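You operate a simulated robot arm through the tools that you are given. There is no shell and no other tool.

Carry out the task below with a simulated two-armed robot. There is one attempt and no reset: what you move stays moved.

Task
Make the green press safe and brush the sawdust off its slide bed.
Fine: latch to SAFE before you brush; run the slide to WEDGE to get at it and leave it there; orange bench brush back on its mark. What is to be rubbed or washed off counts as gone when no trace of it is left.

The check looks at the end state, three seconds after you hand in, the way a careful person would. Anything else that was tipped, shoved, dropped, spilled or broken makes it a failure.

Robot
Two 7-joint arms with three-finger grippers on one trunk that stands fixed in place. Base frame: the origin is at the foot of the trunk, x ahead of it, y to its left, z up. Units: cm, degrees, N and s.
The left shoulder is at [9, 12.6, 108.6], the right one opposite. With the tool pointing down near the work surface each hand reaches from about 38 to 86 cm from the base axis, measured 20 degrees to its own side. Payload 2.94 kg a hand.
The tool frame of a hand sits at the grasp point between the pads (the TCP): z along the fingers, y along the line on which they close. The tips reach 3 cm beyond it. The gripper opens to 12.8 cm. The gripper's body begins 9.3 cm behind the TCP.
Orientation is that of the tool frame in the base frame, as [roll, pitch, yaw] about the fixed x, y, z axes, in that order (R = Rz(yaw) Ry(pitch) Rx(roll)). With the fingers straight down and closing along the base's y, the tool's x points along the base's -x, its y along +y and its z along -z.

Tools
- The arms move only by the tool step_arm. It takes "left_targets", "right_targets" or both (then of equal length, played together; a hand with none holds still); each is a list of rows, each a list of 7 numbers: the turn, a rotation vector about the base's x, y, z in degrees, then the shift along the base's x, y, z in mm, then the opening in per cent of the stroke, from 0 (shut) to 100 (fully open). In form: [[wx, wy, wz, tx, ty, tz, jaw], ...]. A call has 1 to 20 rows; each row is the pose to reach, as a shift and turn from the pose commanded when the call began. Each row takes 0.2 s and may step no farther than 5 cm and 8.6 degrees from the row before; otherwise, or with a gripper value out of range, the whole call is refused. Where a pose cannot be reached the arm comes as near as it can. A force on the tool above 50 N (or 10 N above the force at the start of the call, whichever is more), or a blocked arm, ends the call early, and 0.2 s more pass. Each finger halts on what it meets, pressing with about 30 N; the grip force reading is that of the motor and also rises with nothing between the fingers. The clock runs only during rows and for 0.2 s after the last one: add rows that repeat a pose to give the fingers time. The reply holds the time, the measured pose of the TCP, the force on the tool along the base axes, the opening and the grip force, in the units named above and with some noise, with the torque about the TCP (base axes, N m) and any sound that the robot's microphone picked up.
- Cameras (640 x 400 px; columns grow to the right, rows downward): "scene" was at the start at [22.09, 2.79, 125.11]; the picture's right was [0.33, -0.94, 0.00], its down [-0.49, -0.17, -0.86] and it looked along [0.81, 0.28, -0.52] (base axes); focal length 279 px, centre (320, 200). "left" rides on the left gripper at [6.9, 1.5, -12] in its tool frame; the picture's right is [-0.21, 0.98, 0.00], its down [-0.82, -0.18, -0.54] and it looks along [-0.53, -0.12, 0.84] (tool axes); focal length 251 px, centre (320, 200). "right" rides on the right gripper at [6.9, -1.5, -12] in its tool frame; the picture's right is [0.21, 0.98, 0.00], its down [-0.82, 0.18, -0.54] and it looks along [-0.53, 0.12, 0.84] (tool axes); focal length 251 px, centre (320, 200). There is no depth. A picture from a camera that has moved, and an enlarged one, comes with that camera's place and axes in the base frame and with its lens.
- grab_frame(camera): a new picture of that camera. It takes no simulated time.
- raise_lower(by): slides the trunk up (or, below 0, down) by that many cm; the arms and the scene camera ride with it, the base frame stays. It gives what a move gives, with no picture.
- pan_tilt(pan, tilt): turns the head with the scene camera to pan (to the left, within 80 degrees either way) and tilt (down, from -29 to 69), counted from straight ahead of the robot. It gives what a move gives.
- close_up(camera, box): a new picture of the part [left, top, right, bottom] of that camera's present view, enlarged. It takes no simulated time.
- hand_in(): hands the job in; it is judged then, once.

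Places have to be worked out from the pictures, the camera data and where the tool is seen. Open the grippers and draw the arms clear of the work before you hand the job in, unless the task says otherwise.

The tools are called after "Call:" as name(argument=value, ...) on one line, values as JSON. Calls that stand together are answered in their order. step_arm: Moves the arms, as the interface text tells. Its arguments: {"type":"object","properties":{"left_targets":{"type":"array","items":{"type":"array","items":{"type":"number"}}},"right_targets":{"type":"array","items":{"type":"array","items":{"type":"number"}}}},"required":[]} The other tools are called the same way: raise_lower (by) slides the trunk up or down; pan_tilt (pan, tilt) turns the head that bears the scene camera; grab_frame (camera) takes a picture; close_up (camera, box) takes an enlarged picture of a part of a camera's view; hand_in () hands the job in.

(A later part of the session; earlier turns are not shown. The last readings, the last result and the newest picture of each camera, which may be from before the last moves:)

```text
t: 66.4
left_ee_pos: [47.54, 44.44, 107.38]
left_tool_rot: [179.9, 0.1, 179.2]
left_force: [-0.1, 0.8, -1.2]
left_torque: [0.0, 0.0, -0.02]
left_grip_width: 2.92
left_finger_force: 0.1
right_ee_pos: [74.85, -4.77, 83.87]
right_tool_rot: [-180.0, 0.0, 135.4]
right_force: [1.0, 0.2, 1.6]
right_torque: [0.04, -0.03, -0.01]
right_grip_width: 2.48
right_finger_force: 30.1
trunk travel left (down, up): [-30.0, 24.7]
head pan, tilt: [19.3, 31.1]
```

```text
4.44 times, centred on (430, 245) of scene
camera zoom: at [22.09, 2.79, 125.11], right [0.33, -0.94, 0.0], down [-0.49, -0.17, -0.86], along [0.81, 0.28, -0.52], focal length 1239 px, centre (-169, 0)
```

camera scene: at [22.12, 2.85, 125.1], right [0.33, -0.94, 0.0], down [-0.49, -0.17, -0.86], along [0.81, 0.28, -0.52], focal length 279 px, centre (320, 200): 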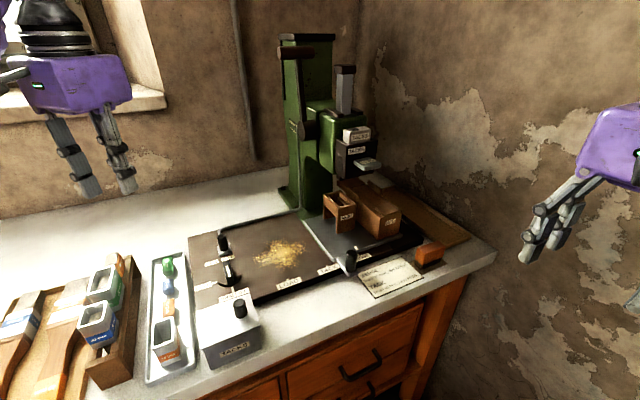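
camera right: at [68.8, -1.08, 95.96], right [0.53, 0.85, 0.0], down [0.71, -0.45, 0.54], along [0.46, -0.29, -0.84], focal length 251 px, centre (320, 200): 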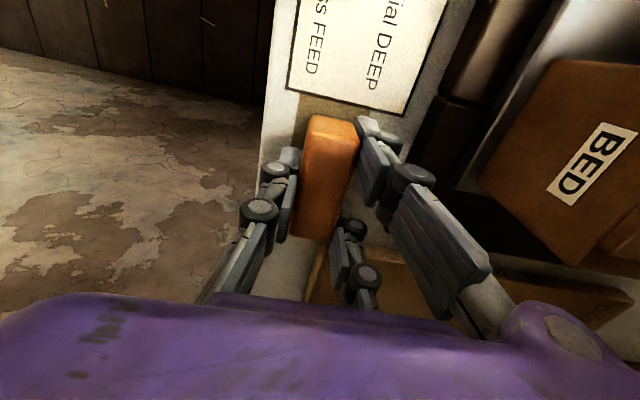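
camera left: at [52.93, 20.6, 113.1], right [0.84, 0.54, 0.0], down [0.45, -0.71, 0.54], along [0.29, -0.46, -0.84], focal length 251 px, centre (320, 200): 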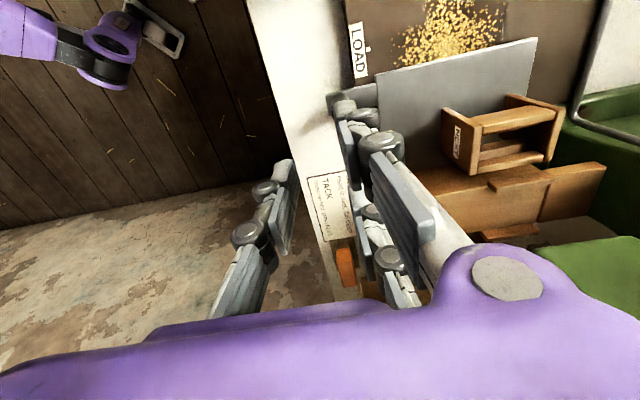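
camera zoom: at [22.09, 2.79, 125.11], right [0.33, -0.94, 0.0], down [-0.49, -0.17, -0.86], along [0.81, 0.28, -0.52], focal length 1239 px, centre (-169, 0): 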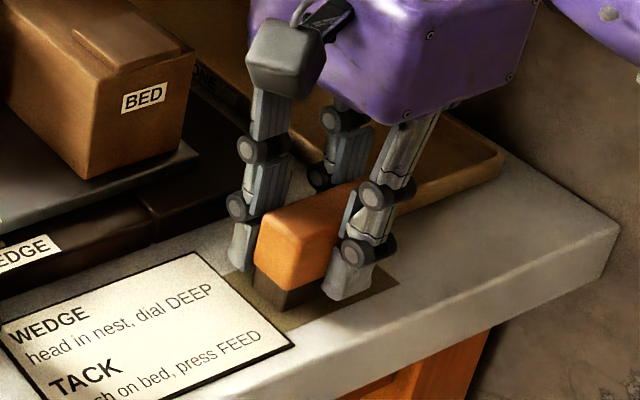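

Firm grip (2.48 cm, 30 N) at TCP (74.85,-4.77,83.87), yaw 135.4, which I note for the return. I lift the brush and check that it hangs securely.

Call:
step_arm(right_targets=[[0, 0, 0, 0, 0, 20, 5], [0, 0, 0, 0, 0, 50, 5], [0, 0, 0, 0, 0, 90, 5], [0, 0, 0, 0, 0, 130, 5], [0, 0, 0, 0, 0, 160, 5], [0, 0, 0, 0, 0, 160, 5]])

Call:
grab_frame(camera="right")

Call:
close_up(camera="scene", box=[380, 140, 500, 290])

```text
t: 67.8
left_ee_pos: [47.58, 44.29, 107.42]
left_tool_rot: [179.9, 0.0, 179.1]
left_force: [0.0, 0.2, -0.3]
left_torque: [0.02, 0.01, 0.0]
left_grip_width: 2.96
left_finger_force: 0.1
right_ee_pos: [74.65, -4.84, 99.94]
right_tool_rot: [179.9, 0.0, 135.4]
right_force: [0.0, 0.3, -0.3]
right_torque: [-0.01, 0.03, -0.01]
right_grip_width: 0.64
right_finger_force: 0.2
trunk travel left (down, up): [-30.0, 24.7]
head pan, tilt: [19.3, 31.1]
```

```text
taken
camera right: at [68.85, -1.03, 112.03], right [0.53, 0.85, 0.0], down [0.71, -0.45, 0.54], along [0.46, -0.29, -0.84], focal length 251 px, centre (320, 200)
```

right: 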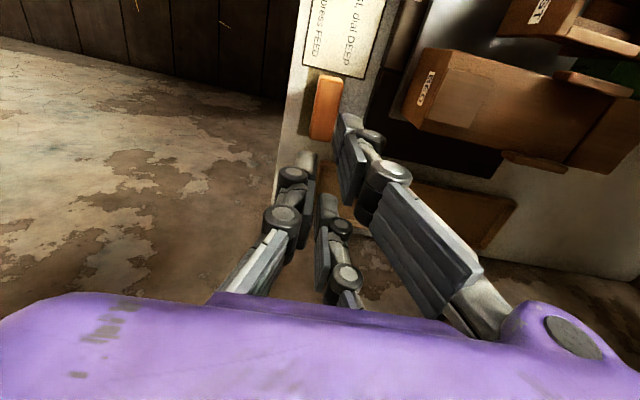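

```text
2.67 times, centred on (440, 215) of scene
camera zoom: at [22.13, 2.78, 125.1], right [0.33, -0.94, 0.0], down [-0.49, -0.17, -0.86], along [0.81, 0.28, -0.52], focal length 743 px, centre (0, 160)
```

zoom: 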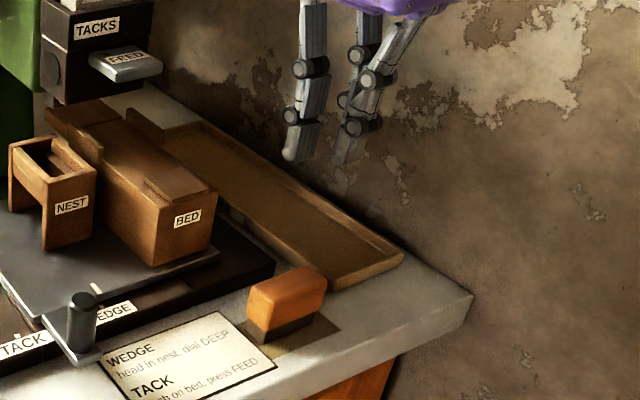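

The brush slipped out and stayed on its mark. I go back down, grip slightly lower with the jaw commanded fully shut, and lift only a little to see how it behaves.

Call:
step_arm(right_targets=[[0, 0, 0, 0, 0, -40, 40], [0, 0, 0, 0, 0, -80, 40], [0, 0, 0, 0, 0, -120, 40], [0, 0, 0, 0, 0, -150, 40], [0, 0, 0, 0, 0, -165, 40], [0, 0, 0, 0, 0, -165, 40]])

Call:
close_up(camera="right", box=[240, 90, 440, 270])

Call:
close_up(camera="scene", box=[400, 220, 460, 280])

```text
t: 69.2
left_ee_pos: [47.48, 44.45, 107.47]
left_tool_rot: [179.9, 0.1, 179.1]
left_force: [-0.1, -0.5, -0.3]
left_torque: [0.03, 0.01, 0.02]
left_grip_width: 2.96
left_finger_force: 0.0
right_ee_pos: [74.6, -4.55, 83.29]
right_tool_rot: [-180.0, 0.1, 135.4]
right_force: [-0.3, -0.1, -0.4]
right_torque: [-0.01, 0.04, -0.03]
right_grip_width: 5.14
right_finger_force: 0.1
trunk travel left (down, up): [-30.0, 24.7]
head pan, tilt: [19.3, 31.1]
```

```text
2.22 times, centred on (340, 180) of right
camera zoom: at [68.66, -0.81, 95.4], right [0.53, 0.85, 0.0], down [0.71, -0.45, 0.54], along [0.46, -0.29, -0.84], focal length 559 px, centre (276, 244)
```

zoom: 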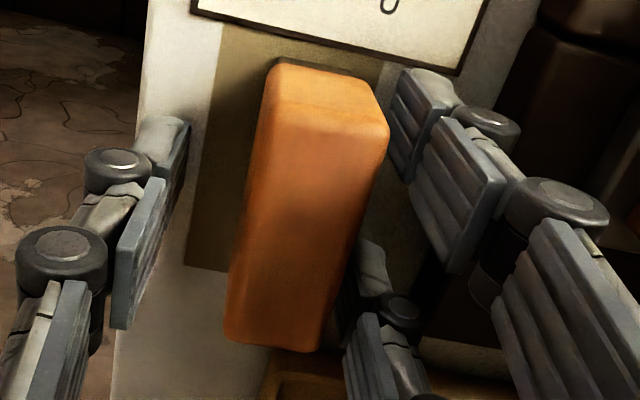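

```text
6.67 times, centred on (430, 250) of scene
camera zoom: at [22.08, 2.8, 125.11], right [0.33, -0.94, 0.0], down [-0.49, -0.17, -0.86], along [0.81, 0.28, -0.52], focal length 1858 px, centre (-413, -133)
```

zoom: 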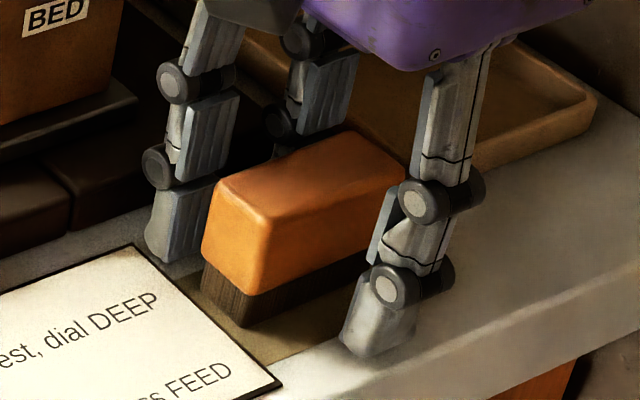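

The pads are alongside the block, tips just above the bench. I close fully and then raise by only 1 cm.

Call:
step_arm(right_targets=[[0, 0, 0, 1, -1, 0, 25], [0, 0, 0, 1, -1, 0, 15], [0, 0, 0, 1, -1, 0, 0], [0, 0, 0, 1, -1, 0, 0], [0, 0, 0, 1, -1, 0, 0], [0, 0, 0, 1, -1, 0, 0], [0, 0, 0, 1, -1, 0, 0]])

Call:
close_up(camera="right", box=[240, 90, 440, 270])

Call:
step_arm(right_targets=[[0, 0, 0, 0, 0, 4, 0], [0, 0, 0, 0, 0, 8, 0], [0, 0, 0, 0, 0, 12, 0], [0, 0, 0, 0, 0, 12, 0]])

Call:
close_up(camera="right", box=[240, 90, 440, 270])

Call:
close_up(camera="scene", box=[400, 220, 460, 280])

```text
t: 70.8
left_ee_pos: [47.47, 44.27, 107.39]
left_tool_rot: [179.9, 0.2, 179.1]
left_force: [-0.5, 0.2, 0.8]
left_torque: [-0.03, -0.03, -0.03]
left_grip_width: 2.94
left_finger_force: 0.0
right_ee_pos: [74.77, -4.72, 83.36]
right_tool_rot: [-180.0, 0.0, 135.5]
right_force: [-0.7, 0.5, -0.2]
right_torque: [0.05, 0.04, 0.02]
right_grip_width: 2.47
right_finger_force: 30.1
trunk travel left (down, up): [-30.0, 24.7]
head pan, tilt: [19.3, 31.1]
```

```text
2.22 times, centred on (340, 180) of right
camera zoom: at [68.78, -0.95, 95.39], right [0.53, 0.85, 0.0], down [0.71, -0.45, 0.54], along [0.46, -0.29, -0.84], focal length 559 px, centre (276, 244)
```

zoom: 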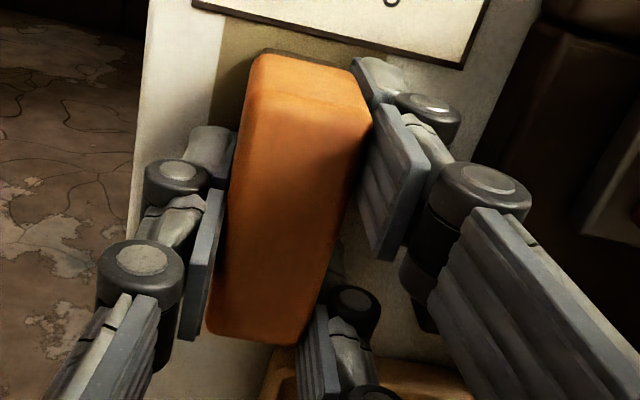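

```text
t: 71.8
left_ee_pos: [47.6, 44.29, 107.34]
left_tool_rot: [179.9, 0.1, 179.1]
left_force: [-0.1, 0.1, 0.4]
left_torque: [0.02, 0.01, 0.0]
left_grip_width: 2.97
left_finger_force: 0.1
right_ee_pos: [74.58, -4.96, 84.68]
right_tool_rot: [180.0, -0.1, 135.4]
right_force: [0.3, 0.0, 0.1]
right_torque: [0.0, 0.02, 0.0]
right_grip_width: 2.48
right_finger_force: 30.2
trunk travel left (down, up): [-30.0, 24.7]
head pan, tilt: [19.3, 31.1]
```

```text
2.22 times, centred on (340, 180) of right
camera zoom: at [68.78, -1.2, 96.69], right [0.53, 0.85, 0.0], down [0.71, -0.45, 0.54], along [0.46, -0.29, -0.84], focal length 559 px, centre (276, 244)
```

zoom: 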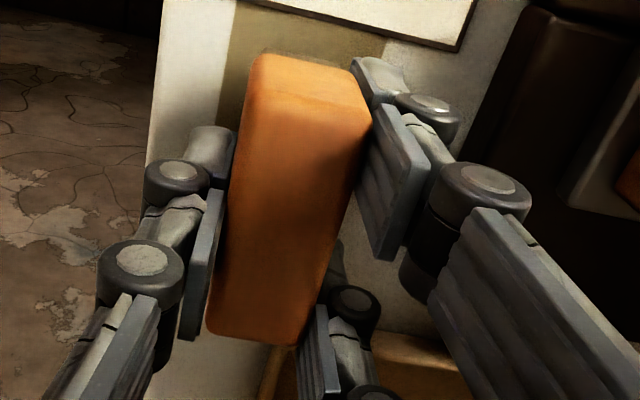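

```text
6.67 times, centred on (430, 250) of scene
camera zoom: at [22.11, 2.79, 125.1], right [0.33, -0.94, 0.0], down [-0.49, -0.17, -0.86], along [0.81, 0.28, -0.52], focal length 1858 px, centre (-413, -133)
```

zoom: 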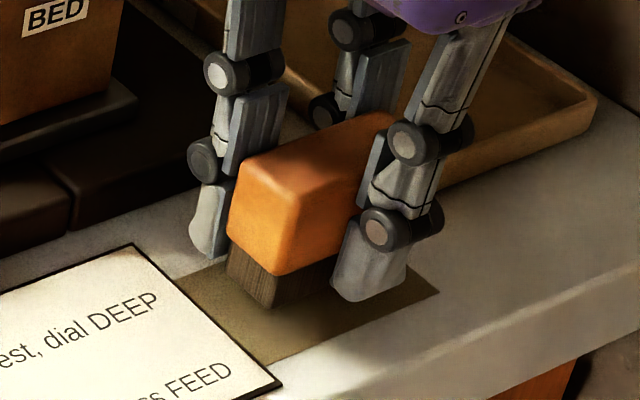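

Now it lifts with the hand. I continue upward slowly.

Call:
step_arm(right_targets=[[0, 0, 0, 0, 0, 8, 0], [0, 0, 0, 0, 0, 18, 0], [0, 0, 0, 0, 0, 30, 0], [0, 0, 0, 0, 0, 45, 0], [0, 0, 0, 0, 0, 60, 0], [0, 0, 0, 0, 0, 75, 0], [0, 0, 0, 0, 0, 90, 0], [0, 0, 0, 0, 0, 105, 0], [0, 0, 0, 0, 0, 120, 0], [0, 0, 0, 0, 0, 120, 0]])

Call:
grab_frame(camera="right")

Call:
close_up(camera="scene", box=[380, 140, 500, 290])

```text
t: 74.0
left_ee_pos: [47.53, 44.35, 107.38]
left_tool_rot: [180.0, 0.0, 179.1]
left_force: [1.4, -0.5, 0.5]
left_torque: [-0.01, -0.03, -0.02]
left_grip_width: 2.95
left_finger_force: 0.1
right_ee_pos: [74.89, -4.65, 96.41]
right_tool_rot: [-180.0, 0.0, 135.4]
right_force: [0.7, -0.4, -0.4]
right_torque: [-0.02, -0.04, -0.01]
right_grip_width: 2.46
right_finger_force: 30.5
trunk travel left (down, up): [-30.0, 24.7]
head pan, tilt: [19.3, 31.1]
```

```text
taken
camera right: at [68.87, -0.98, 108.46], right [0.53, 0.85, 0.0], down [0.71, -0.45, 0.54], along [0.46, -0.29, -0.84], focal length 251 px, centre (320, 200)
```

right: 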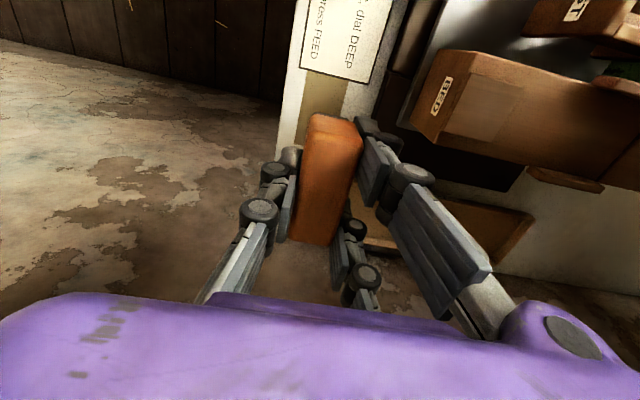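

```text
2.67 times, centred on (440, 215) of scene
camera zoom: at [22.12, 2.78, 125.1], right [0.33, -0.94, 0.0], down [-0.49, -0.17, -0.86], along [0.81, 0.28, -0.52], focal length 743 px, centre (0, 160)
```

zoom: 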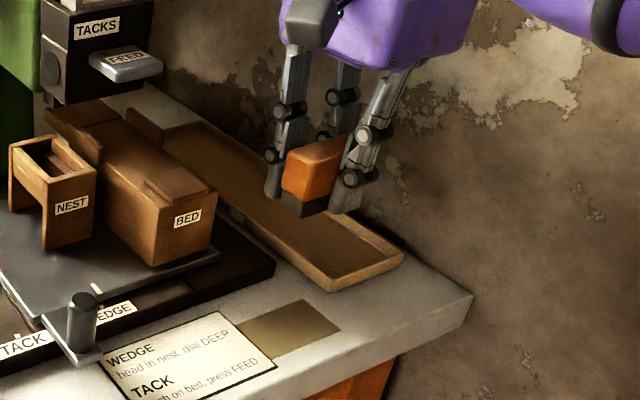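

The brush hangs securely. I carry it slowly around the front of the bench, turning the hand to yaw 180° on the way.

Call:
step_arm(right_targets=[[0, 0, 0, -20, -18, 5, 0], [0, 0, 0, -41, -36, 10, 0], [0, 0, 0, -63, -55, 15, 0], [0, 0, 0, -85, -74, 15, 0], [0, 0, 0, -107, -93, 15, 0], [0, 0, 4, -129, -105, 15, 0], [0, 0, 8, -153, -105, 15, 0], [0, 0, 12, -175, -95, 15, 0], [0, 0, 16, -195, -78, 15, 0], [0, 0, 20, -212, -58, 15, 0], [0, 0, 24, -225, -35, 15, 0], [0, 0, 28, -230, -10, 15, 0], [0, 0, 32, -230, 16, 15, 0], [0, 0, 36, -230, 42, 15, 0], [0, 0, 40, -230, 68, 15, 0], [0, 0, 44.6, -230, 94, 15, 0], [0, 0, 44.6, -228, 120, 15, 0], [0, 0, 44.6, -225, 140, 15, 0], [0, 0, 44.6, -225, 140, 15, 0]])

Call:
grab_frame(camera="right")

Call:
grab_frame(camera="scene")

```text
t: 78.0
left_ee_pos: [47.51, 44.35, 107.45]
left_tool_rot: [179.9, 0.1, 179.1]
left_force: [0.7, 0.7, -0.3]
left_torque: [0.03, 0.0, 0.0]
left_grip_width: 2.93
left_finger_force: 0.0
right_ee_pos: [52.16, 9.01, 98.17]
right_tool_rot: [179.9, -0.1, -179.9]
right_force: [-0.7, 0.5, -1.3]
right_torque: [-0.03, 0.01, 0.03]
right_grip_width: 2.46
right_finger_force: 30.6
trunk travel left (down, up): [-30.0, 24.7]
head pan, tilt: [19.3, 31.1]
```

```text
taken
camera right: at [45.36, 7.47, 110.24], right [-0.22, 0.98, 0.0], down [0.82, 0.18, 0.54], along [0.53, 0.12, -0.84], focal length 251 px, centre (320, 200)
```

right: 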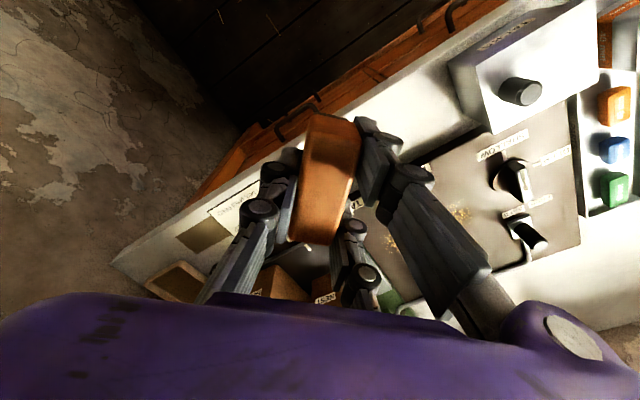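

```text
taken
camera scene: at [22.09, 2.77, 125.11], right [0.33, -0.94, 0.0], down [-0.49, -0.17, -0.86], along [0.81, 0.28, -0.52], focal length 279 px, centre (320, 200)
```

scene: 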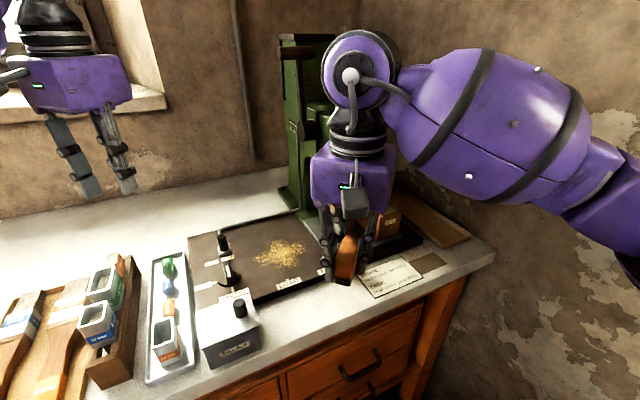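

Still firmly held. I move above the bed near (61, 23.5) and lower to just above the surface.

Call:
step_arm(right_targets=[[0, 0, 0, 10, 20, 0, 0], [0, 0, 0, 20, 42, 0, 0], [0, 0, 0, 31, 63, 0, 0], [0, 0, 0, 43, 84, 0, 0], [0, 0, 0, 56, 104, 0, 0], [0, 0, 0, 70, 123, 0, 0], [0, 0, 0, 88, 145, 0, 0], [0, 0, 0, 88, 145, -20, 0], [0, 0, 0, 88, 145, -40, 0], [0, 0, 0, 88, 145, -60, 0], [0, 0, 0, 88, 145, -80, 0], [0, 0, 0, 88, 145, -95, 0], [0, 0, 0, 88, 145, -108, 0], [0, 0, 0, 88, 145, -108, 0]])

Call:
grab_frame(camera="right")

Call:
grab_frame(camera="scene")

Call:
close_up(camera="scene", box=[240, 210, 340, 300])

```text
t: 81.0
left_ee_pos: [47.54, 44.38, 107.38]
left_tool_rot: [179.9, 0.1, 179.2]
left_force: [1.3, 0.0, 0.4]
left_torque: [0.05, 0.01, -0.03]
left_grip_width: 2.94
left_finger_force: 0.0
right_ee_pos: [61.02, 23.88, 87.24]
right_tool_rot: [-180.0, 0.0, -180.0]
right_force: [-0.3, 0.4, 0.0]
right_torque: [0.0, 0.0, -0.01]
right_grip_width: 2.45
right_finger_force: 30.4
trunk travel left (down, up): [-30.0, 24.7]
head pan, tilt: [19.3, 31.1]
```

```text
taken
camera right: at [54.12, 22.16, 99.27], right [-0.21, 0.98, 0.0], down [0.82, 0.18, 0.54], along [0.53, 0.12, -0.84], focal length 251 px, centre (320, 200)
```

right: 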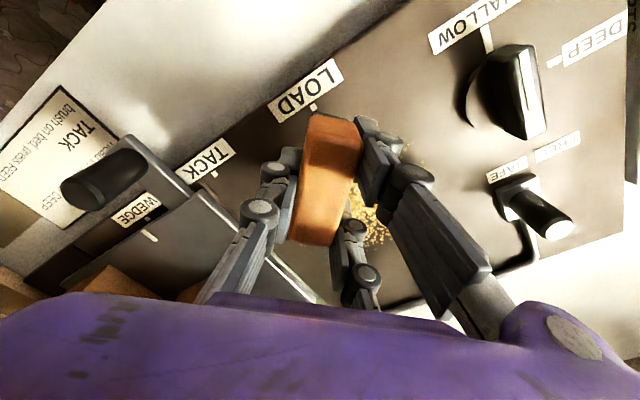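

```text
taken
camera scene: at [22.09, 2.79, 125.11], right [0.33, -0.94, 0.0], down [-0.49, -0.17, -0.86], along [0.81, 0.28, -0.52], focal length 279 px, centre (320, 200)
```

scene: 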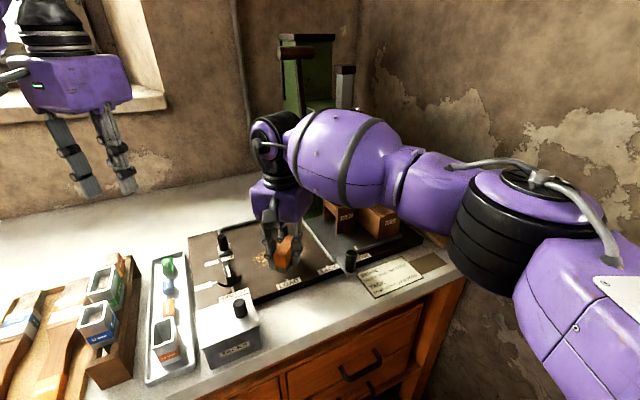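

```text
4.44 times, centred on (290, 255) of scene
camera zoom: at [22.09, 2.79, 125.11], right [0.33, -0.94, 0.0], down [-0.49, -0.17, -0.86], along [0.81, 0.28, -0.52], focal length 1239 px, centre (453, -44)
```

zoom: 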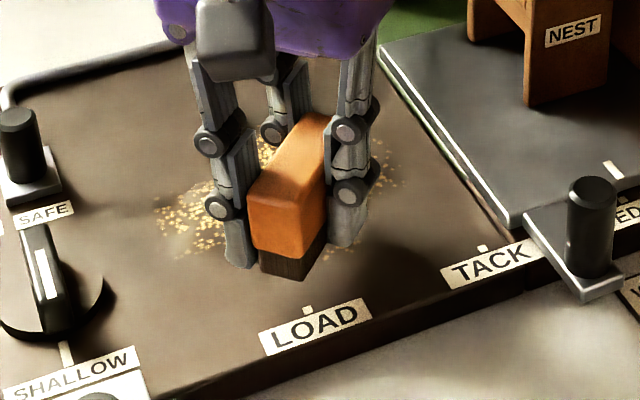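

The brush hangs just over the bed. I lower it the last centimetre until it touches.

Call:
step_arm(right_targets=[[0, 0, 0, 0, 0, -4, 0], [0, 0, 0, 0, 0, -8, 0], [0, 0, 0, 0, 0, -10, 0], [0, 0, 0, 0, 0, -10, 0]])

Call:
close_up(camera="scene", box=[240, 210, 340, 300])

```text
t: 82.0
left_ee_pos: [47.48, 44.31, 107.49]
left_tool_rot: [179.9, 0.1, 179.0]
left_force: [-0.6, 0.2, 0.4]
left_torque: [-0.02, 0.03, 0.0]
left_grip_width: 2.94
left_finger_force: 0.0
right_ee_pos: [61.07, 23.72, 86.33]
right_tool_rot: [180.0, 0.0, 179.9]
right_force: [-0.4, -0.5, -1.3]
right_torque: [-0.04, -0.02, -0.01]
right_grip_width: 2.47
right_finger_force: 30.4
trunk travel left (down, up): [-30.0, 24.7]
head pan, tilt: [19.3, 31.1]
```

```text
4.44 times, centred on (290, 255) of scene
camera zoom: at [22.1, 2.79, 125.11], right [0.33, -0.94, 0.0], down [-0.49, -0.17, -0.86], along [0.81, 0.28, -0.52], focal length 1239 px, centre (453, -44)
```

zoom: 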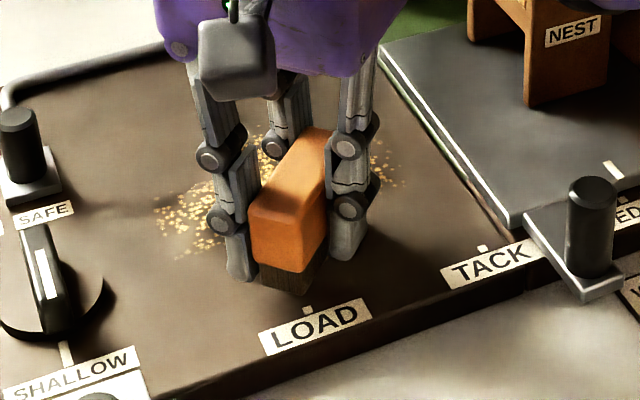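

Not quite touching by the force reading. I lower in 1–2 mm steps.

Call:
step_arm(right_targets=[[0, 0, 0, 0, 0, -2, 0], [0, 0, 0, 0, 0, -3, 0], [0, 0, 0, 0, 0, -3, 0]])

Call:
step_arm(right_targets=[[0, 0, 0, 0, 0, -2, 0], [0, 0, 0, 0, 0, -3, 0], [0, 0, 0, 0, 0, -3, 0]])

```text
t: 82.8
left_ee_pos: [47.49, 44.44, 107.52]
left_tool_rot: [179.9, 0.1, 179.1]
left_force: [0.0, 0.1, -0.1]
left_torque: [0.01, 0.04, 0.01]
left_grip_width: 2.98
left_finger_force: 0.1
right_ee_pos: [61.06, 23.75, 86.05]
right_tool_rot: [179.9, 0.0, -180.0]
right_force: [-0.7, 0.0, -0.9]
right_torque: [0.01, 0.01, -0.02]
right_grip_width: 2.47
right_finger_force: 29.9
trunk travel left (down, up): [-30.0, 24.7]
head pan, tilt: [19.3, 31.1]
```

```text
t: 83.6
left_ee_pos: [47.56, 44.35, 107.45]
left_tool_rot: [179.9, 0.1, 179.0]
left_force: [-1.0, -0.2, 0.0]
left_torque: [0.02, 0.0, -0.03]
left_grip_width: 2.94
left_finger_force: 0.1
right_ee_pos: [61.04, 23.54, 85.72]
right_tool_rot: [-179.9, 0.0, -179.9]
right_force: [0.3, -0.1, -1.0]
right_torque: [-0.03, 0.01, 0.01]
right_grip_width: 2.47
right_finger_force: 29.7
trunk travel left (down, up): [-30.0, 24.7]
head pan, tilt: [19.3, 31.1]
```

Still no contact at z=85.7. I look closely at the gap under the bristles.

Call:
close_up(camera="scene", box=[270, 230, 330, 285])

Call:
close_up(camera="right", box=[230, 80, 430, 260])

Call:
grab_frame(camera="left")

```text
7.27 times, centred on (300, 258) of scene
camera zoom: at [22.1, 2.79, 125.11], right [0.33, -0.94, 0.0], down [-0.49, -0.17, -0.86], along [0.81, 0.28, -0.52], focal length 2027 px, centre (466, -218)
```

zoom: 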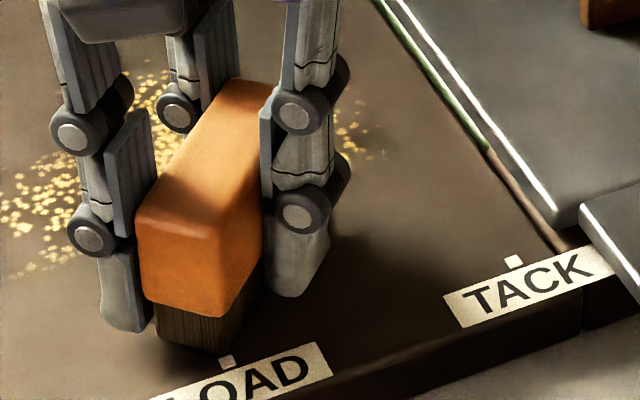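

```text
2.22 times, centred on (330, 170) of right
camera zoom: at [54.2, 22.1, 97.74], right [-0.21, 0.98, 0.0], down [0.82, 0.18, 0.54], along [0.53, 0.12, -0.84], focal length 559 px, centre (298, 267)
```

zoom: 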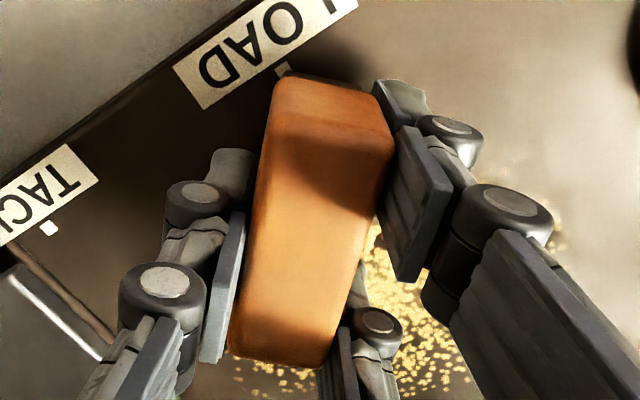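

```text
taken
camera left: at [40.48, 45.95, 119.48], right [0.23, 0.97, 0.0], down [0.82, -0.19, 0.54], along [0.53, -0.12, -0.84], focal length 251 px, centre (320, 200)
```

left: 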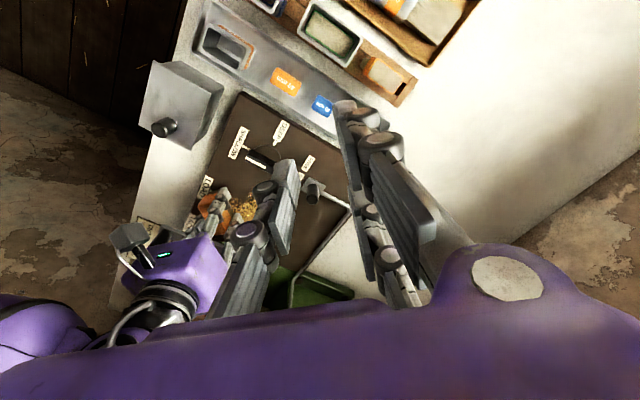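

By geometry the bristles are within a couple of millimetres. I lower 2 mm more at a time, watching the vertical force.

Call:
step_arm(right_targets=[[0, 0, 0, 0, 0, -2, 0], [0, 0, 0, 0, 0, -2, 0]])

Call:
step_arm(right_targets=[[0, 0, 0, 0, 0, -2, 0], [0, 0, 0, 0, 0, -2, 0]])

Call:
close_up(camera="scene", box=[270, 230, 330, 285])

```text
t: 84.2
left_ee_pos: [47.55, 44.33, 107.45]
left_tool_rot: [179.9, 0.1, 179.0]
left_force: [0.2, -0.3, -0.6]
left_torque: [-0.01, -0.01, 0.0]
left_grip_width: 2.94
left_finger_force: 0.0
right_ee_pos: [61.13, 23.59, 85.4]
right_tool_rot: [-180.0, 0.1, 179.9]
right_force: [-0.2, -0.1, -0.3]
right_torque: [0.03, 0.0, 0.01]
right_grip_width: 2.45
right_finger_force: 29.5
trunk travel left (down, up): [-30.0, 24.7]
head pan, tilt: [19.3, 31.1]
```

```text
t: 84.8
left_ee_pos: [47.41, 44.33, 107.41]
left_tool_rot: [180.0, 0.1, 179.1]
left_force: [1.0, 0.4, 0.7]
left_torque: [0.0, -0.02, 0.03]
left_grip_width: 2.95
left_finger_force: 0.1
right_ee_pos: [61.17, 23.74, 85.45]
right_tool_rot: [179.8, 0.1, -179.9]
right_force: [1.0, -0.7, 2.7]
right_torque: [0.03, -0.05, -0.01]
right_grip_width: 2.43
right_finger_force: 30.0
trunk travel left (down, up): [-30.0, 24.7]
head pan, tilt: [19.3, 31.1]
```

```text
7.27 times, centred on (300, 258) of scene
camera zoom: at [22.08, 2.78, 125.11], right [0.33, -0.94, 0.0], down [-0.49, -0.17, -0.86], along [0.81, 0.28, -0.52], focal length 2027 px, centre (466, -218)
```

zoom: 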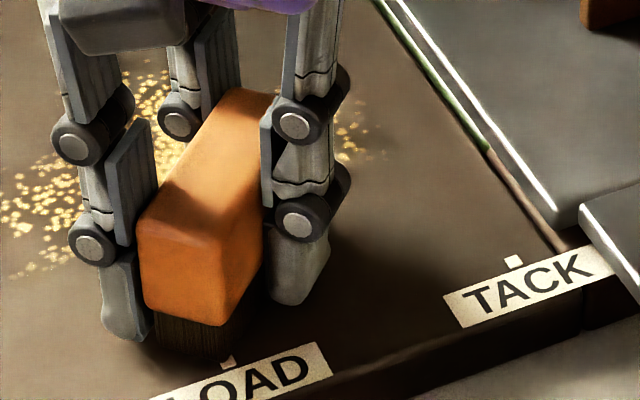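

Contact now (2.7 N at z=85.45). I open the right hand and lift it straight up off the standing brush.

Call:
step_arm(right_targets=[[0, 0, 0, 0, 0, 1, 22], [0, 0, 0, 0, 0, 1, 26], [0, 0, 0, 0, 0, 1, 32], [0, 0, 0, 0, 0, 1, 40], [0, 0, 0, 0, 0, 1, 40]])

Call:
step_arm(right_targets=[[0, 0, 0, 0, 0, 15, 40], [0, 0, 0, 0, 0, 35, 40], [0, 0, 0, 0, 0, 60, 40], [0, 0, 0, 0, 0, 90, 40], [0, 0, 0, 0, 0, 90, 40]])

Call:
grab_frame(camera="right")

Call:
close_up(camera="scene", box=[240, 210, 340, 300])

```text
t: 86.0
left_ee_pos: [47.6, 44.4, 107.43]
left_tool_rot: [179.9, 0.1, 179.1]
left_force: [0.0, -0.5, 0.4]
left_torque: [0.01, 0.01, 0.01]
left_grip_width: 2.95
left_finger_force: 0.1
right_ee_pos: [61.08, 23.56, 85.49]
right_tool_rot: [180.0, 0.1, 179.9]
right_force: [-0.6, 1.5, -0.4]
right_torque: [0.03, -0.01, 0.01]
right_grip_width: 5.12
right_finger_force: 0.1
trunk travel left (down, up): [-30.0, 24.7]
head pan, tilt: [19.3, 31.1]
```

```text
t: 87.2
left_ee_pos: [47.47, 44.39, 107.37]
left_tool_rot: [179.9, 0.0, 179.1]
left_force: [0.5, -0.2, -0.6]
left_torque: [-0.05, -0.02, 0.0]
left_grip_width: 2.94
left_finger_force: 0.0
right_ee_pos: [61.22, 23.57, 94.8]
right_tool_rot: [-179.9, 0.0, 180.0]
right_force: [-0.1, -0.7, 0.1]
right_torque: [0.0, 0.04, 0.02]
right_grip_width: 5.13
right_finger_force: 0.0
trunk travel left (down, up): [-30.0, 24.7]
head pan, tilt: [19.3, 31.1]
```

```text
taken
camera right: at [54.36, 22.0, 106.82], right [-0.21, 0.98, 0.0], down [0.82, 0.18, 0.54], along [0.53, 0.12, -0.84], focal length 251 px, centre (320, 200)
```

right: 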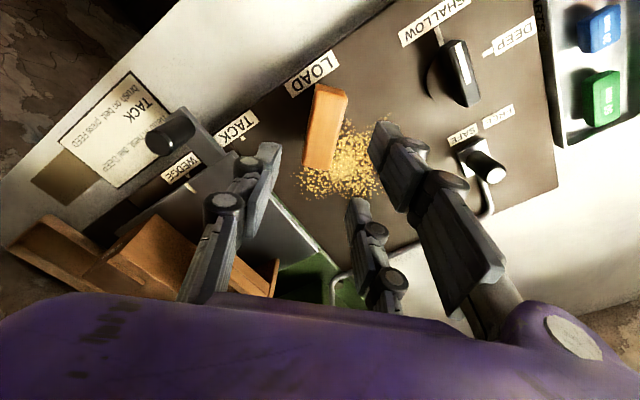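

```text
4.44 times, centred on (290, 255) of scene
camera zoom: at [22.13, 2.81, 125.1], right [0.33, -0.94, 0.0], down [-0.49, -0.17, -0.86], along [0.81, 0.28, -0.52], focal length 1239 px, centre (453, -44)
```

zoom: 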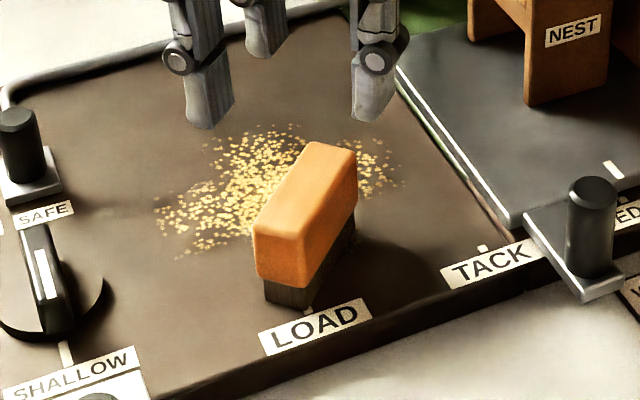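

The brush stands on the bed. I withdraw the right hand back and to the right, well clear.

Call:
step_arm(right_targets=[[0, 0, 0, -15, -20, 15, 40], [0, 0, 0, -35, -45, 30, 40], [0, 0, 0, -60, -70, 45, 40], [0, 0, 0, -80, -100, 60, 40], [0, 0, 0, -95, -135, 75, 40], [0, 0, 0, -105, -175, 85, 40], [0, 0, 0, -115, -215, 85, 40], [0, 0, 0, -125, -255, 85, 40], [0, 0, 0, -135, -295, 85, 40], [0, 0, 0, -140, -340, 85, 40], [0, 0, 0, -145, -380, 85, 40], [0, 0, 0, -150, -420, 85, 40], [0, 0, 0, -150, -420, 85, 40]])

Call:
grab_frame(camera="scene")

Call:
close_up(camera="left", box=[140, 100, 340, 260])

```text
t: 90.0
left_ee_pos: [47.6, 44.45, 107.53]
left_tool_rot: [-179.9, -0.1, 179.0]
left_force: [0.3, 0.5, -0.6]
left_torque: [0.0, -0.02, 0.01]
left_grip_width: 2.94
left_finger_force: 0.0
right_ee_pos: [45.97, -18.21, 102.59]
right_tool_rot: [180.0, 0.0, -179.8]
right_force: [-0.7, -0.1, 1.1]
right_torque: [-0.03, 0.05, -0.01]
right_grip_width: 5.13
right_finger_force: 0.1
trunk travel left (down, up): [-30.0, 24.7]
head pan, tilt: [19.3, 31.1]
```

```text
taken
camera scene: at [22.14, 2.87, 125.09], right [0.33, -0.94, 0.0], down [-0.49, -0.17, -0.86], along [0.81, 0.28, -0.52], focal length 279 px, centre (320, 200)
```

scene: 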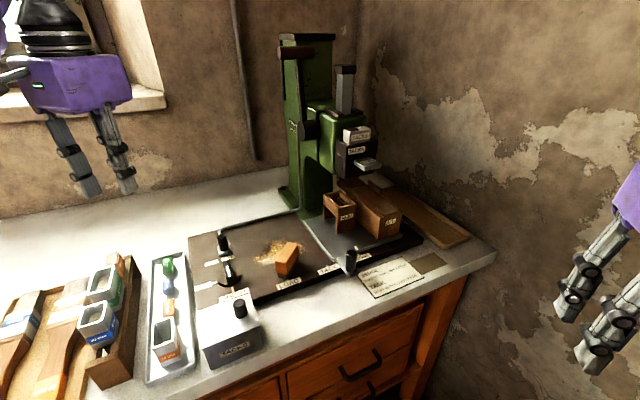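

```text
2.50 times, centred on (240, 180) of left
camera zoom: at [40.53, 46.02, 119.43], right [0.23, 0.97, 0.0], down [0.82, -0.19, 0.54], along [0.53, -0.12, -0.84], focal length 629 px, centre (520, 250)
```

zoom: 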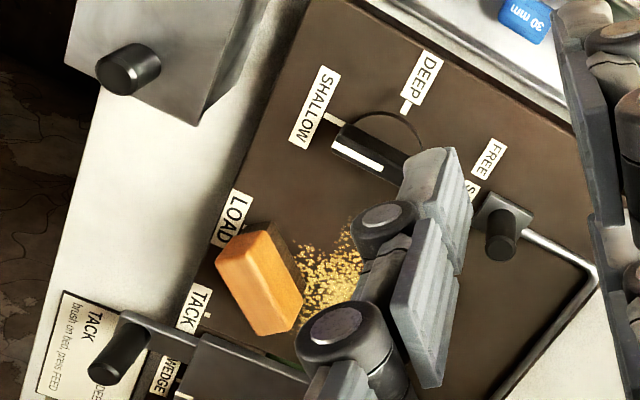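

Brush stands at about (61.1, 23.6). I bring the left hand above it at yaw 180° with 5 cm opening.

Call:
step_arm(left_targets=[[0, 0, 0, 20, -30, 0, 40], [0, 0, 0, 40, -60, -10, 40], [0, 0, 0, 60, -90, -20, 40], [0, 0, 0, 80, -120, -40, 40], [0, 0, 0, 100, -150, -60, 40], [0, 0, 0, 118, -180, -75, 40], [0, 0, 0.5, 135, -208, -85, 40], [0, 0, 0.9, 135, -208, -120, 40], [0, 0, 0.9, 135, -208, -145, 40], [0, 0, 0.9, 135, -208, -145, 40]])

Call:
grab_frame(camera="left")

Call:
close_up(camera="scene", box=[240, 200, 340, 290])

```text
t: 92.2
left_ee_pos: [60.72, 23.47, 92.72]
left_tool_rot: [179.9, 0.1, 180.0]
left_force: [-0.1, 0.0, -0.7]
left_torque: [0.01, -0.02, -0.01]
left_grip_width: 5.12
left_finger_force: 0.0
right_ee_pos: [45.95, -18.26, 102.54]
right_tool_rot: [-179.9, 0.1, 180.0]
right_force: [-0.2, 0.8, 0.0]
right_torque: [-0.03, -0.03, 0.01]
right_grip_width: 5.12
right_finger_force: 0.0
trunk travel left (down, up): [-30.0, 24.7]
head pan, tilt: [19.3, 31.1]
```

```text
taken
camera left: at [53.67, 24.99, 104.86], right [0.22, 0.98, 0.0], down [0.82, -0.18, 0.54], along [0.53, -0.12, -0.84], focal length 251 px, centre (320, 200)
```

left: 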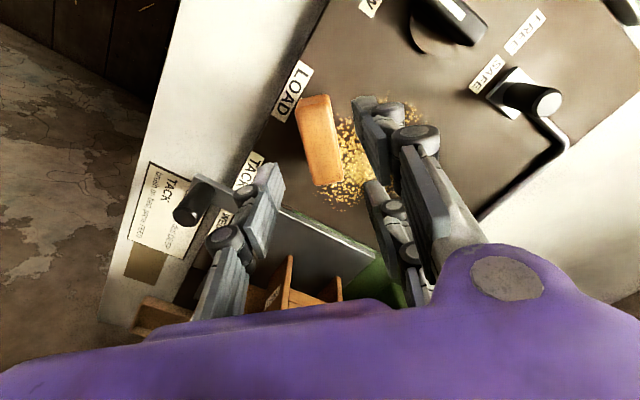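

```text
4.44 times, centred on (290, 245) of scene
camera zoom: at [22.07, 2.8, 125.11], right [0.33, -0.94, 0.0], down [-0.49, -0.17, -0.86], along [0.81, 0.28, -0.52], focal length 1239 px, centre (453, 0)
```

zoom: 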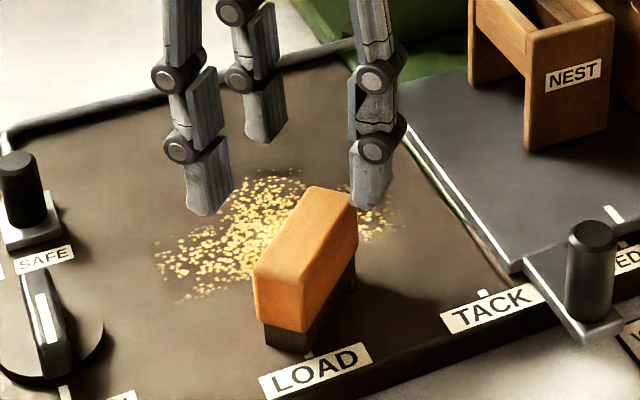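

The brush lies between the left finger and prongs. I lower to z≈85 and close fully.

Call:
step_arm(left_targets=[[0, 0, 0, 3, 1, -25, 40], [0, 0, 0, 3, 1, -50, 40], [0, 0, 0, 3, 1, -68, 40], [0, 0, 0, 3, 1, -76, 40], [0, 0, 0, 3, 1, -76, 40]])

Call:
step_arm(left_targets=[[0, 0, 0, 0, 0, 0, 30], [0, 0, 0, 0, 0, 0, 20], [0, 0, 0, 0, 0, 0, 10], [0, 0, 0, 0, 0, 0, 0], [0, 0, 0, 0, 0, 0, 0], [0, 0, 0, 0, 0, 0, 0]])

Call:
grab_frame(camera="left")

Call:
close_up(camera="scene", box=[240, 210, 340, 300])

```text
t: 93.4
left_ee_pos: [61.26, 23.68, 85.33]
left_tool_rot: [179.8, 0.2, 180.0]
left_force: [0.5, 0.7, 0.1]
left_torque: [-0.01, -0.03, 0.03]
left_grip_width: 5.13
left_finger_force: 0.0
right_ee_pos: [45.92, -18.2, 102.6]
right_tool_rot: [180.0, 0.0, -180.0]
right_force: [0.1, 0.4, -0.1]
right_torque: [0.01, -0.01, -0.01]
right_grip_width: 5.15
right_finger_force: 0.1
trunk travel left (down, up): [-30.0, 24.7]
head pan, tilt: [19.3, 31.1]
```

```text
t: 94.8
left_ee_pos: [61.18, 23.65, 85.32]
left_tool_rot: [179.9, 0.1, -180.0]
left_force: [0.1, 0.0, 0.1]
left_torque: [0.01, 0.0, 0.03]
left_grip_width: 2.46
left_finger_force: 30.1
right_ee_pos: [45.96, -18.16, 102.48]
right_tool_rot: [180.0, 0.0, 180.0]
right_force: [0.1, 0.3, 0.1]
right_torque: [-0.01, -0.01, -0.01]
right_grip_width: 5.15
right_finger_force: 0.1
trunk travel left (down, up): [-30.0, 24.7]
head pan, tilt: [19.3, 31.1]
```

```text
taken
camera left: at [54.19, 25.09, 97.41], right [0.22, 0.98, 0.0], down [0.82, -0.18, 0.54], along [0.53, -0.12, -0.84], focal length 251 px, centre (320, 200)
```

left: 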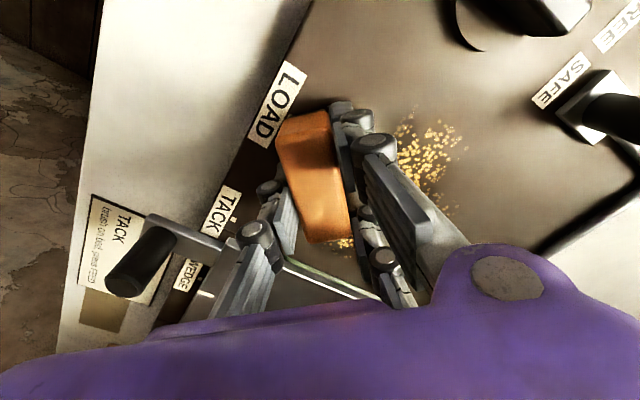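

```text
4.44 times, centred on (290, 255) of scene
camera zoom: at [22.1, 2.79, 125.11], right [0.33, -0.94, 0.0], down [-0.49, -0.17, -0.86], along [0.81, 0.28, -0.52], focal length 1239 px, centre (453, -44)
```

zoom: 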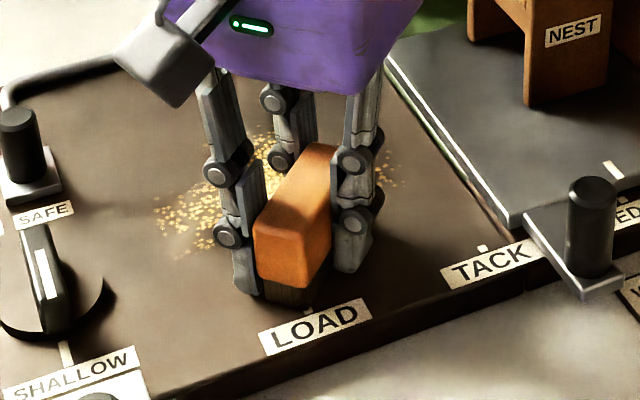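

Left hand has the brush (2.46 cm, 30 N). I press lightly and make a first stroke along +y through the near part of the dust to see how it responds.

Call:
step_arm(left_targets=[[0, 0, 0, 0, -10, -1, 0], [0, 0, 0, 0, -10, -3, 0], [0, 0, 0, 0, 0, -3, 0], [0, 0, 0, 0, 12, -3, 0], [0, 0, 0, 0, 24, -3, 0], [0, 0, 0, 0, 36, -3, 0], [0, 0, 0, 0, 48, -3, 0], [0, 0, 0, 0, 60, -3, 0], [0, 0, 0, 0, 72, -3, 0], [0, 0, 0, 0, 84, -3, 0], [0, 0, 0, 0, 96, -3, 0], [0, 0, 0, 0, 96, -3, 0]])

Call:
grab_frame(camera="left")

Call:
close_up(camera="scene", box=[220, 200, 340, 300])

```text
t: 97.4
left_ee_pos: [61.27, 33.33, 85.35]
left_tool_rot: [179.9, 0.1, 179.8]
left_force: [2.3, -8.6, 22.6]
left_torque: [-0.17, -0.32, -0.13]
left_grip_width: 2.44
left_finger_force: 30.2
right_ee_pos: [45.78, -18.27, 102.46]
right_tool_rot: [179.9, 0.1, 179.9]
right_force: [0.6, -0.3, 0.5]
right_torque: [0.0, 0.02, 0.01]
right_grip_width: 5.11
right_finger_force: 0.0
trunk travel left (down, up): [-30.0, 24.7]
head pan, tilt: [19.3, 31.1]
```

```text
taken
camera left: at [54.1, 34.75, 97.34], right [0.22, 0.98, 0.0], down [0.82, -0.18, 0.54], along [0.53, -0.11, -0.84], focal length 251 px, centre (320, 200)
```

left: 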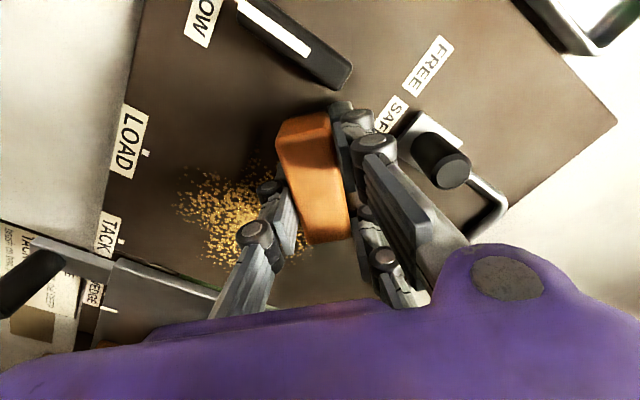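

```text
4.00 times, centred on (280, 250) of scene
camera zoom: at [21.91, 2.6, 125.15], right [0.33, -0.94, 0.0], down [-0.49, -0.17, -0.86], along [0.81, 0.28, -0.51], focal length 1115 px, centre (480, 0)
```

zoom: 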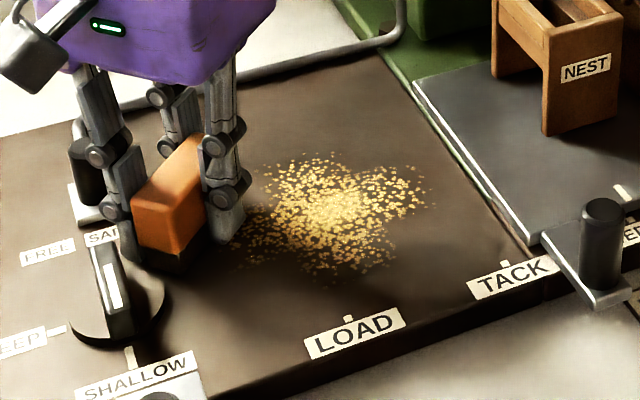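

The brush presses with about 20 N and followed well. I zoom in to see whether the swept strip has been cleared.

Call:
close_up(camera="left", box=[150, 130, 330, 290])

Call:
close_up(camera="scene", box=[250, 220, 330, 290])

```text
2.50 times, centred on (240, 210) of left
camera zoom: at [54.1, 34.75, 97.34], right [0.22, 0.98, 0.0], down [0.82, -0.18, 0.54], along [0.53, -0.11, -0.84], focal length 629 px, centre (520, 175)
```

zoom: 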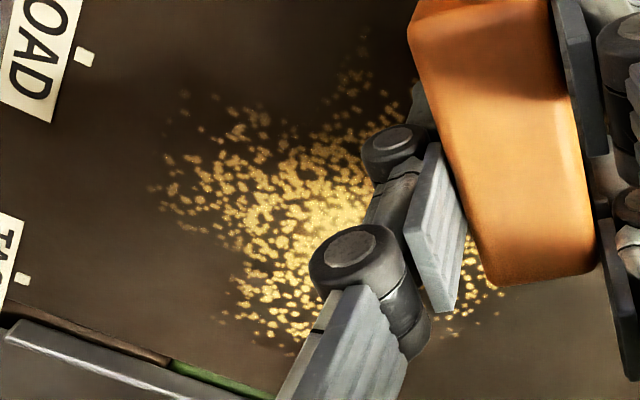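

```text
5.71 times, centred on (290, 255) of scene
camera zoom: at [21.91, 2.6, 125.15], right [0.33, -0.94, 0.0], down [-0.49, -0.17, -0.86], along [0.81, 0.28, -0.51], focal length 1593 px, centre (491, -114)
```

zoom: 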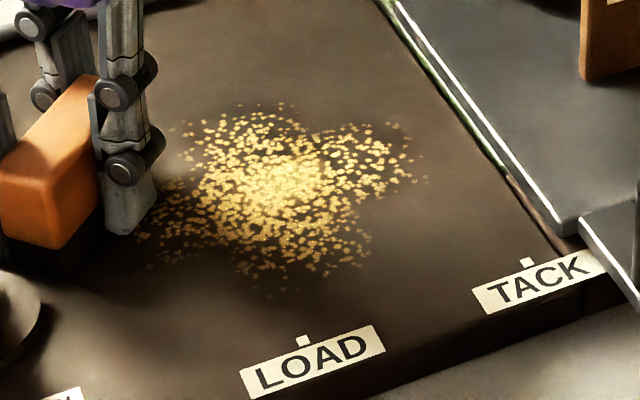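

The swept strip looks thinner and its edges faded, so the dust goes gradually with repeated strokes. I make several back-and-forth strokes, working across in x.

Call:
step_arm(left_targets=[[0, 0, 0, 0, -20, 0, 0], [0, 0, 0, 0, -40, 0, 0], [0, 0, 0, 0, -60, 0, 0], [0, 0, 0, 0, -80, 0, 0], [0, 0, 0, 0, -100, 0, 0], [0, 0, 0, 0, -112, 0, 0], [0, 0, 0, 5, -92, 0, 0], [0, 0, 0, 10, -72, 0, 0], [0, 0, 0, 15, -52, 0, 0], [0, 0, 0, 20, -32, 0, 0], [0, 0, 0, 25, -12, 0, 0], [0, 0, 0, 30, 0, 0, 0], [0, 0, 0, 30, -20, 0, 0], [0, 0, 0, 30, -40, 0, 0], [0, 0, 0, 30, -60, 0, 0], [0, 0, 0, 30, -80, 0, 0], [0, 0, 0, 30, -100, 0, 0], [0, 0, 0, 30, -112, 0, 0], [0, 0, 0, 30, -112, 0, 0]])

Call:
close_up(camera="scene", box=[230, 200, 330, 290])

Call:
grab_frame(camera="left")

```text
t: 101.4
left_ee_pos: [64.2, 22.06, 85.07]
left_tool_rot: [179.9, 0.0, -180.0]
left_force: [-2.0, 3.4, 10.6]
left_torque: [0.11, -0.22, 0.1]
left_grip_width: 2.44
left_finger_force: 30.2
right_ee_pos: [45.81, -18.24, 102.55]
right_tool_rot: [180.0, 0.1, -179.9]
right_force: [-0.9, -0.1, -0.5]
right_torque: [0.0, 0.0, -0.02]
right_grip_width: 5.11
right_finger_force: 0.1
trunk travel left (down, up): [-30.0, 24.7]
head pan, tilt: [19.3, 31.1]
```

```text
4.44 times, centred on (280, 245) of scene
camera zoom: at [21.98, 2.8, 125.12], right [0.33, -0.94, 0.0], down [-0.49, -0.17, -0.86], along [0.81, 0.28, -0.52], focal length 1239 px, centre (498, 0)
```

zoom: 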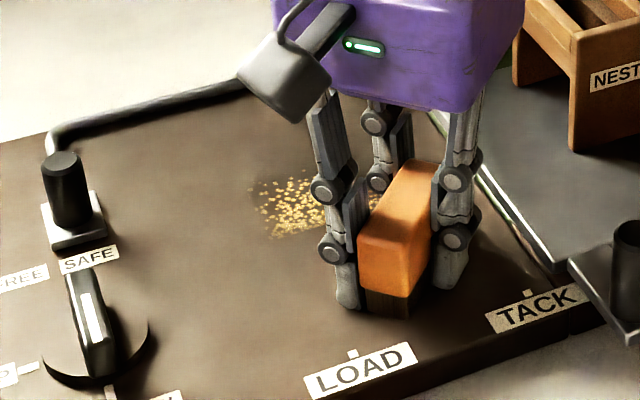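

```text
taken
camera left: at [57.01, 23.54, 97.12], right [0.22, 0.98, 0.0], down [0.82, -0.18, 0.54], along [0.53, -0.12, -0.84], focal length 251 px, centre (320, 200)
```

left: 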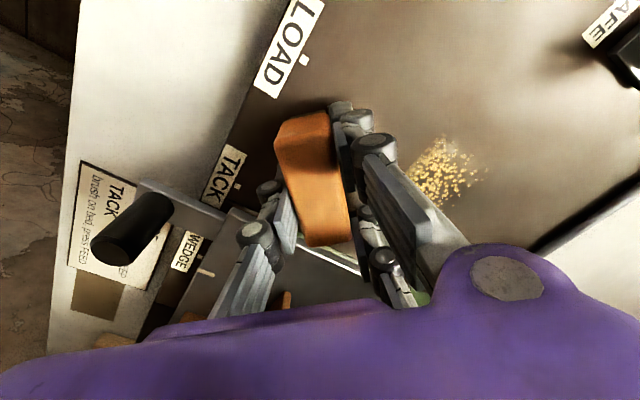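

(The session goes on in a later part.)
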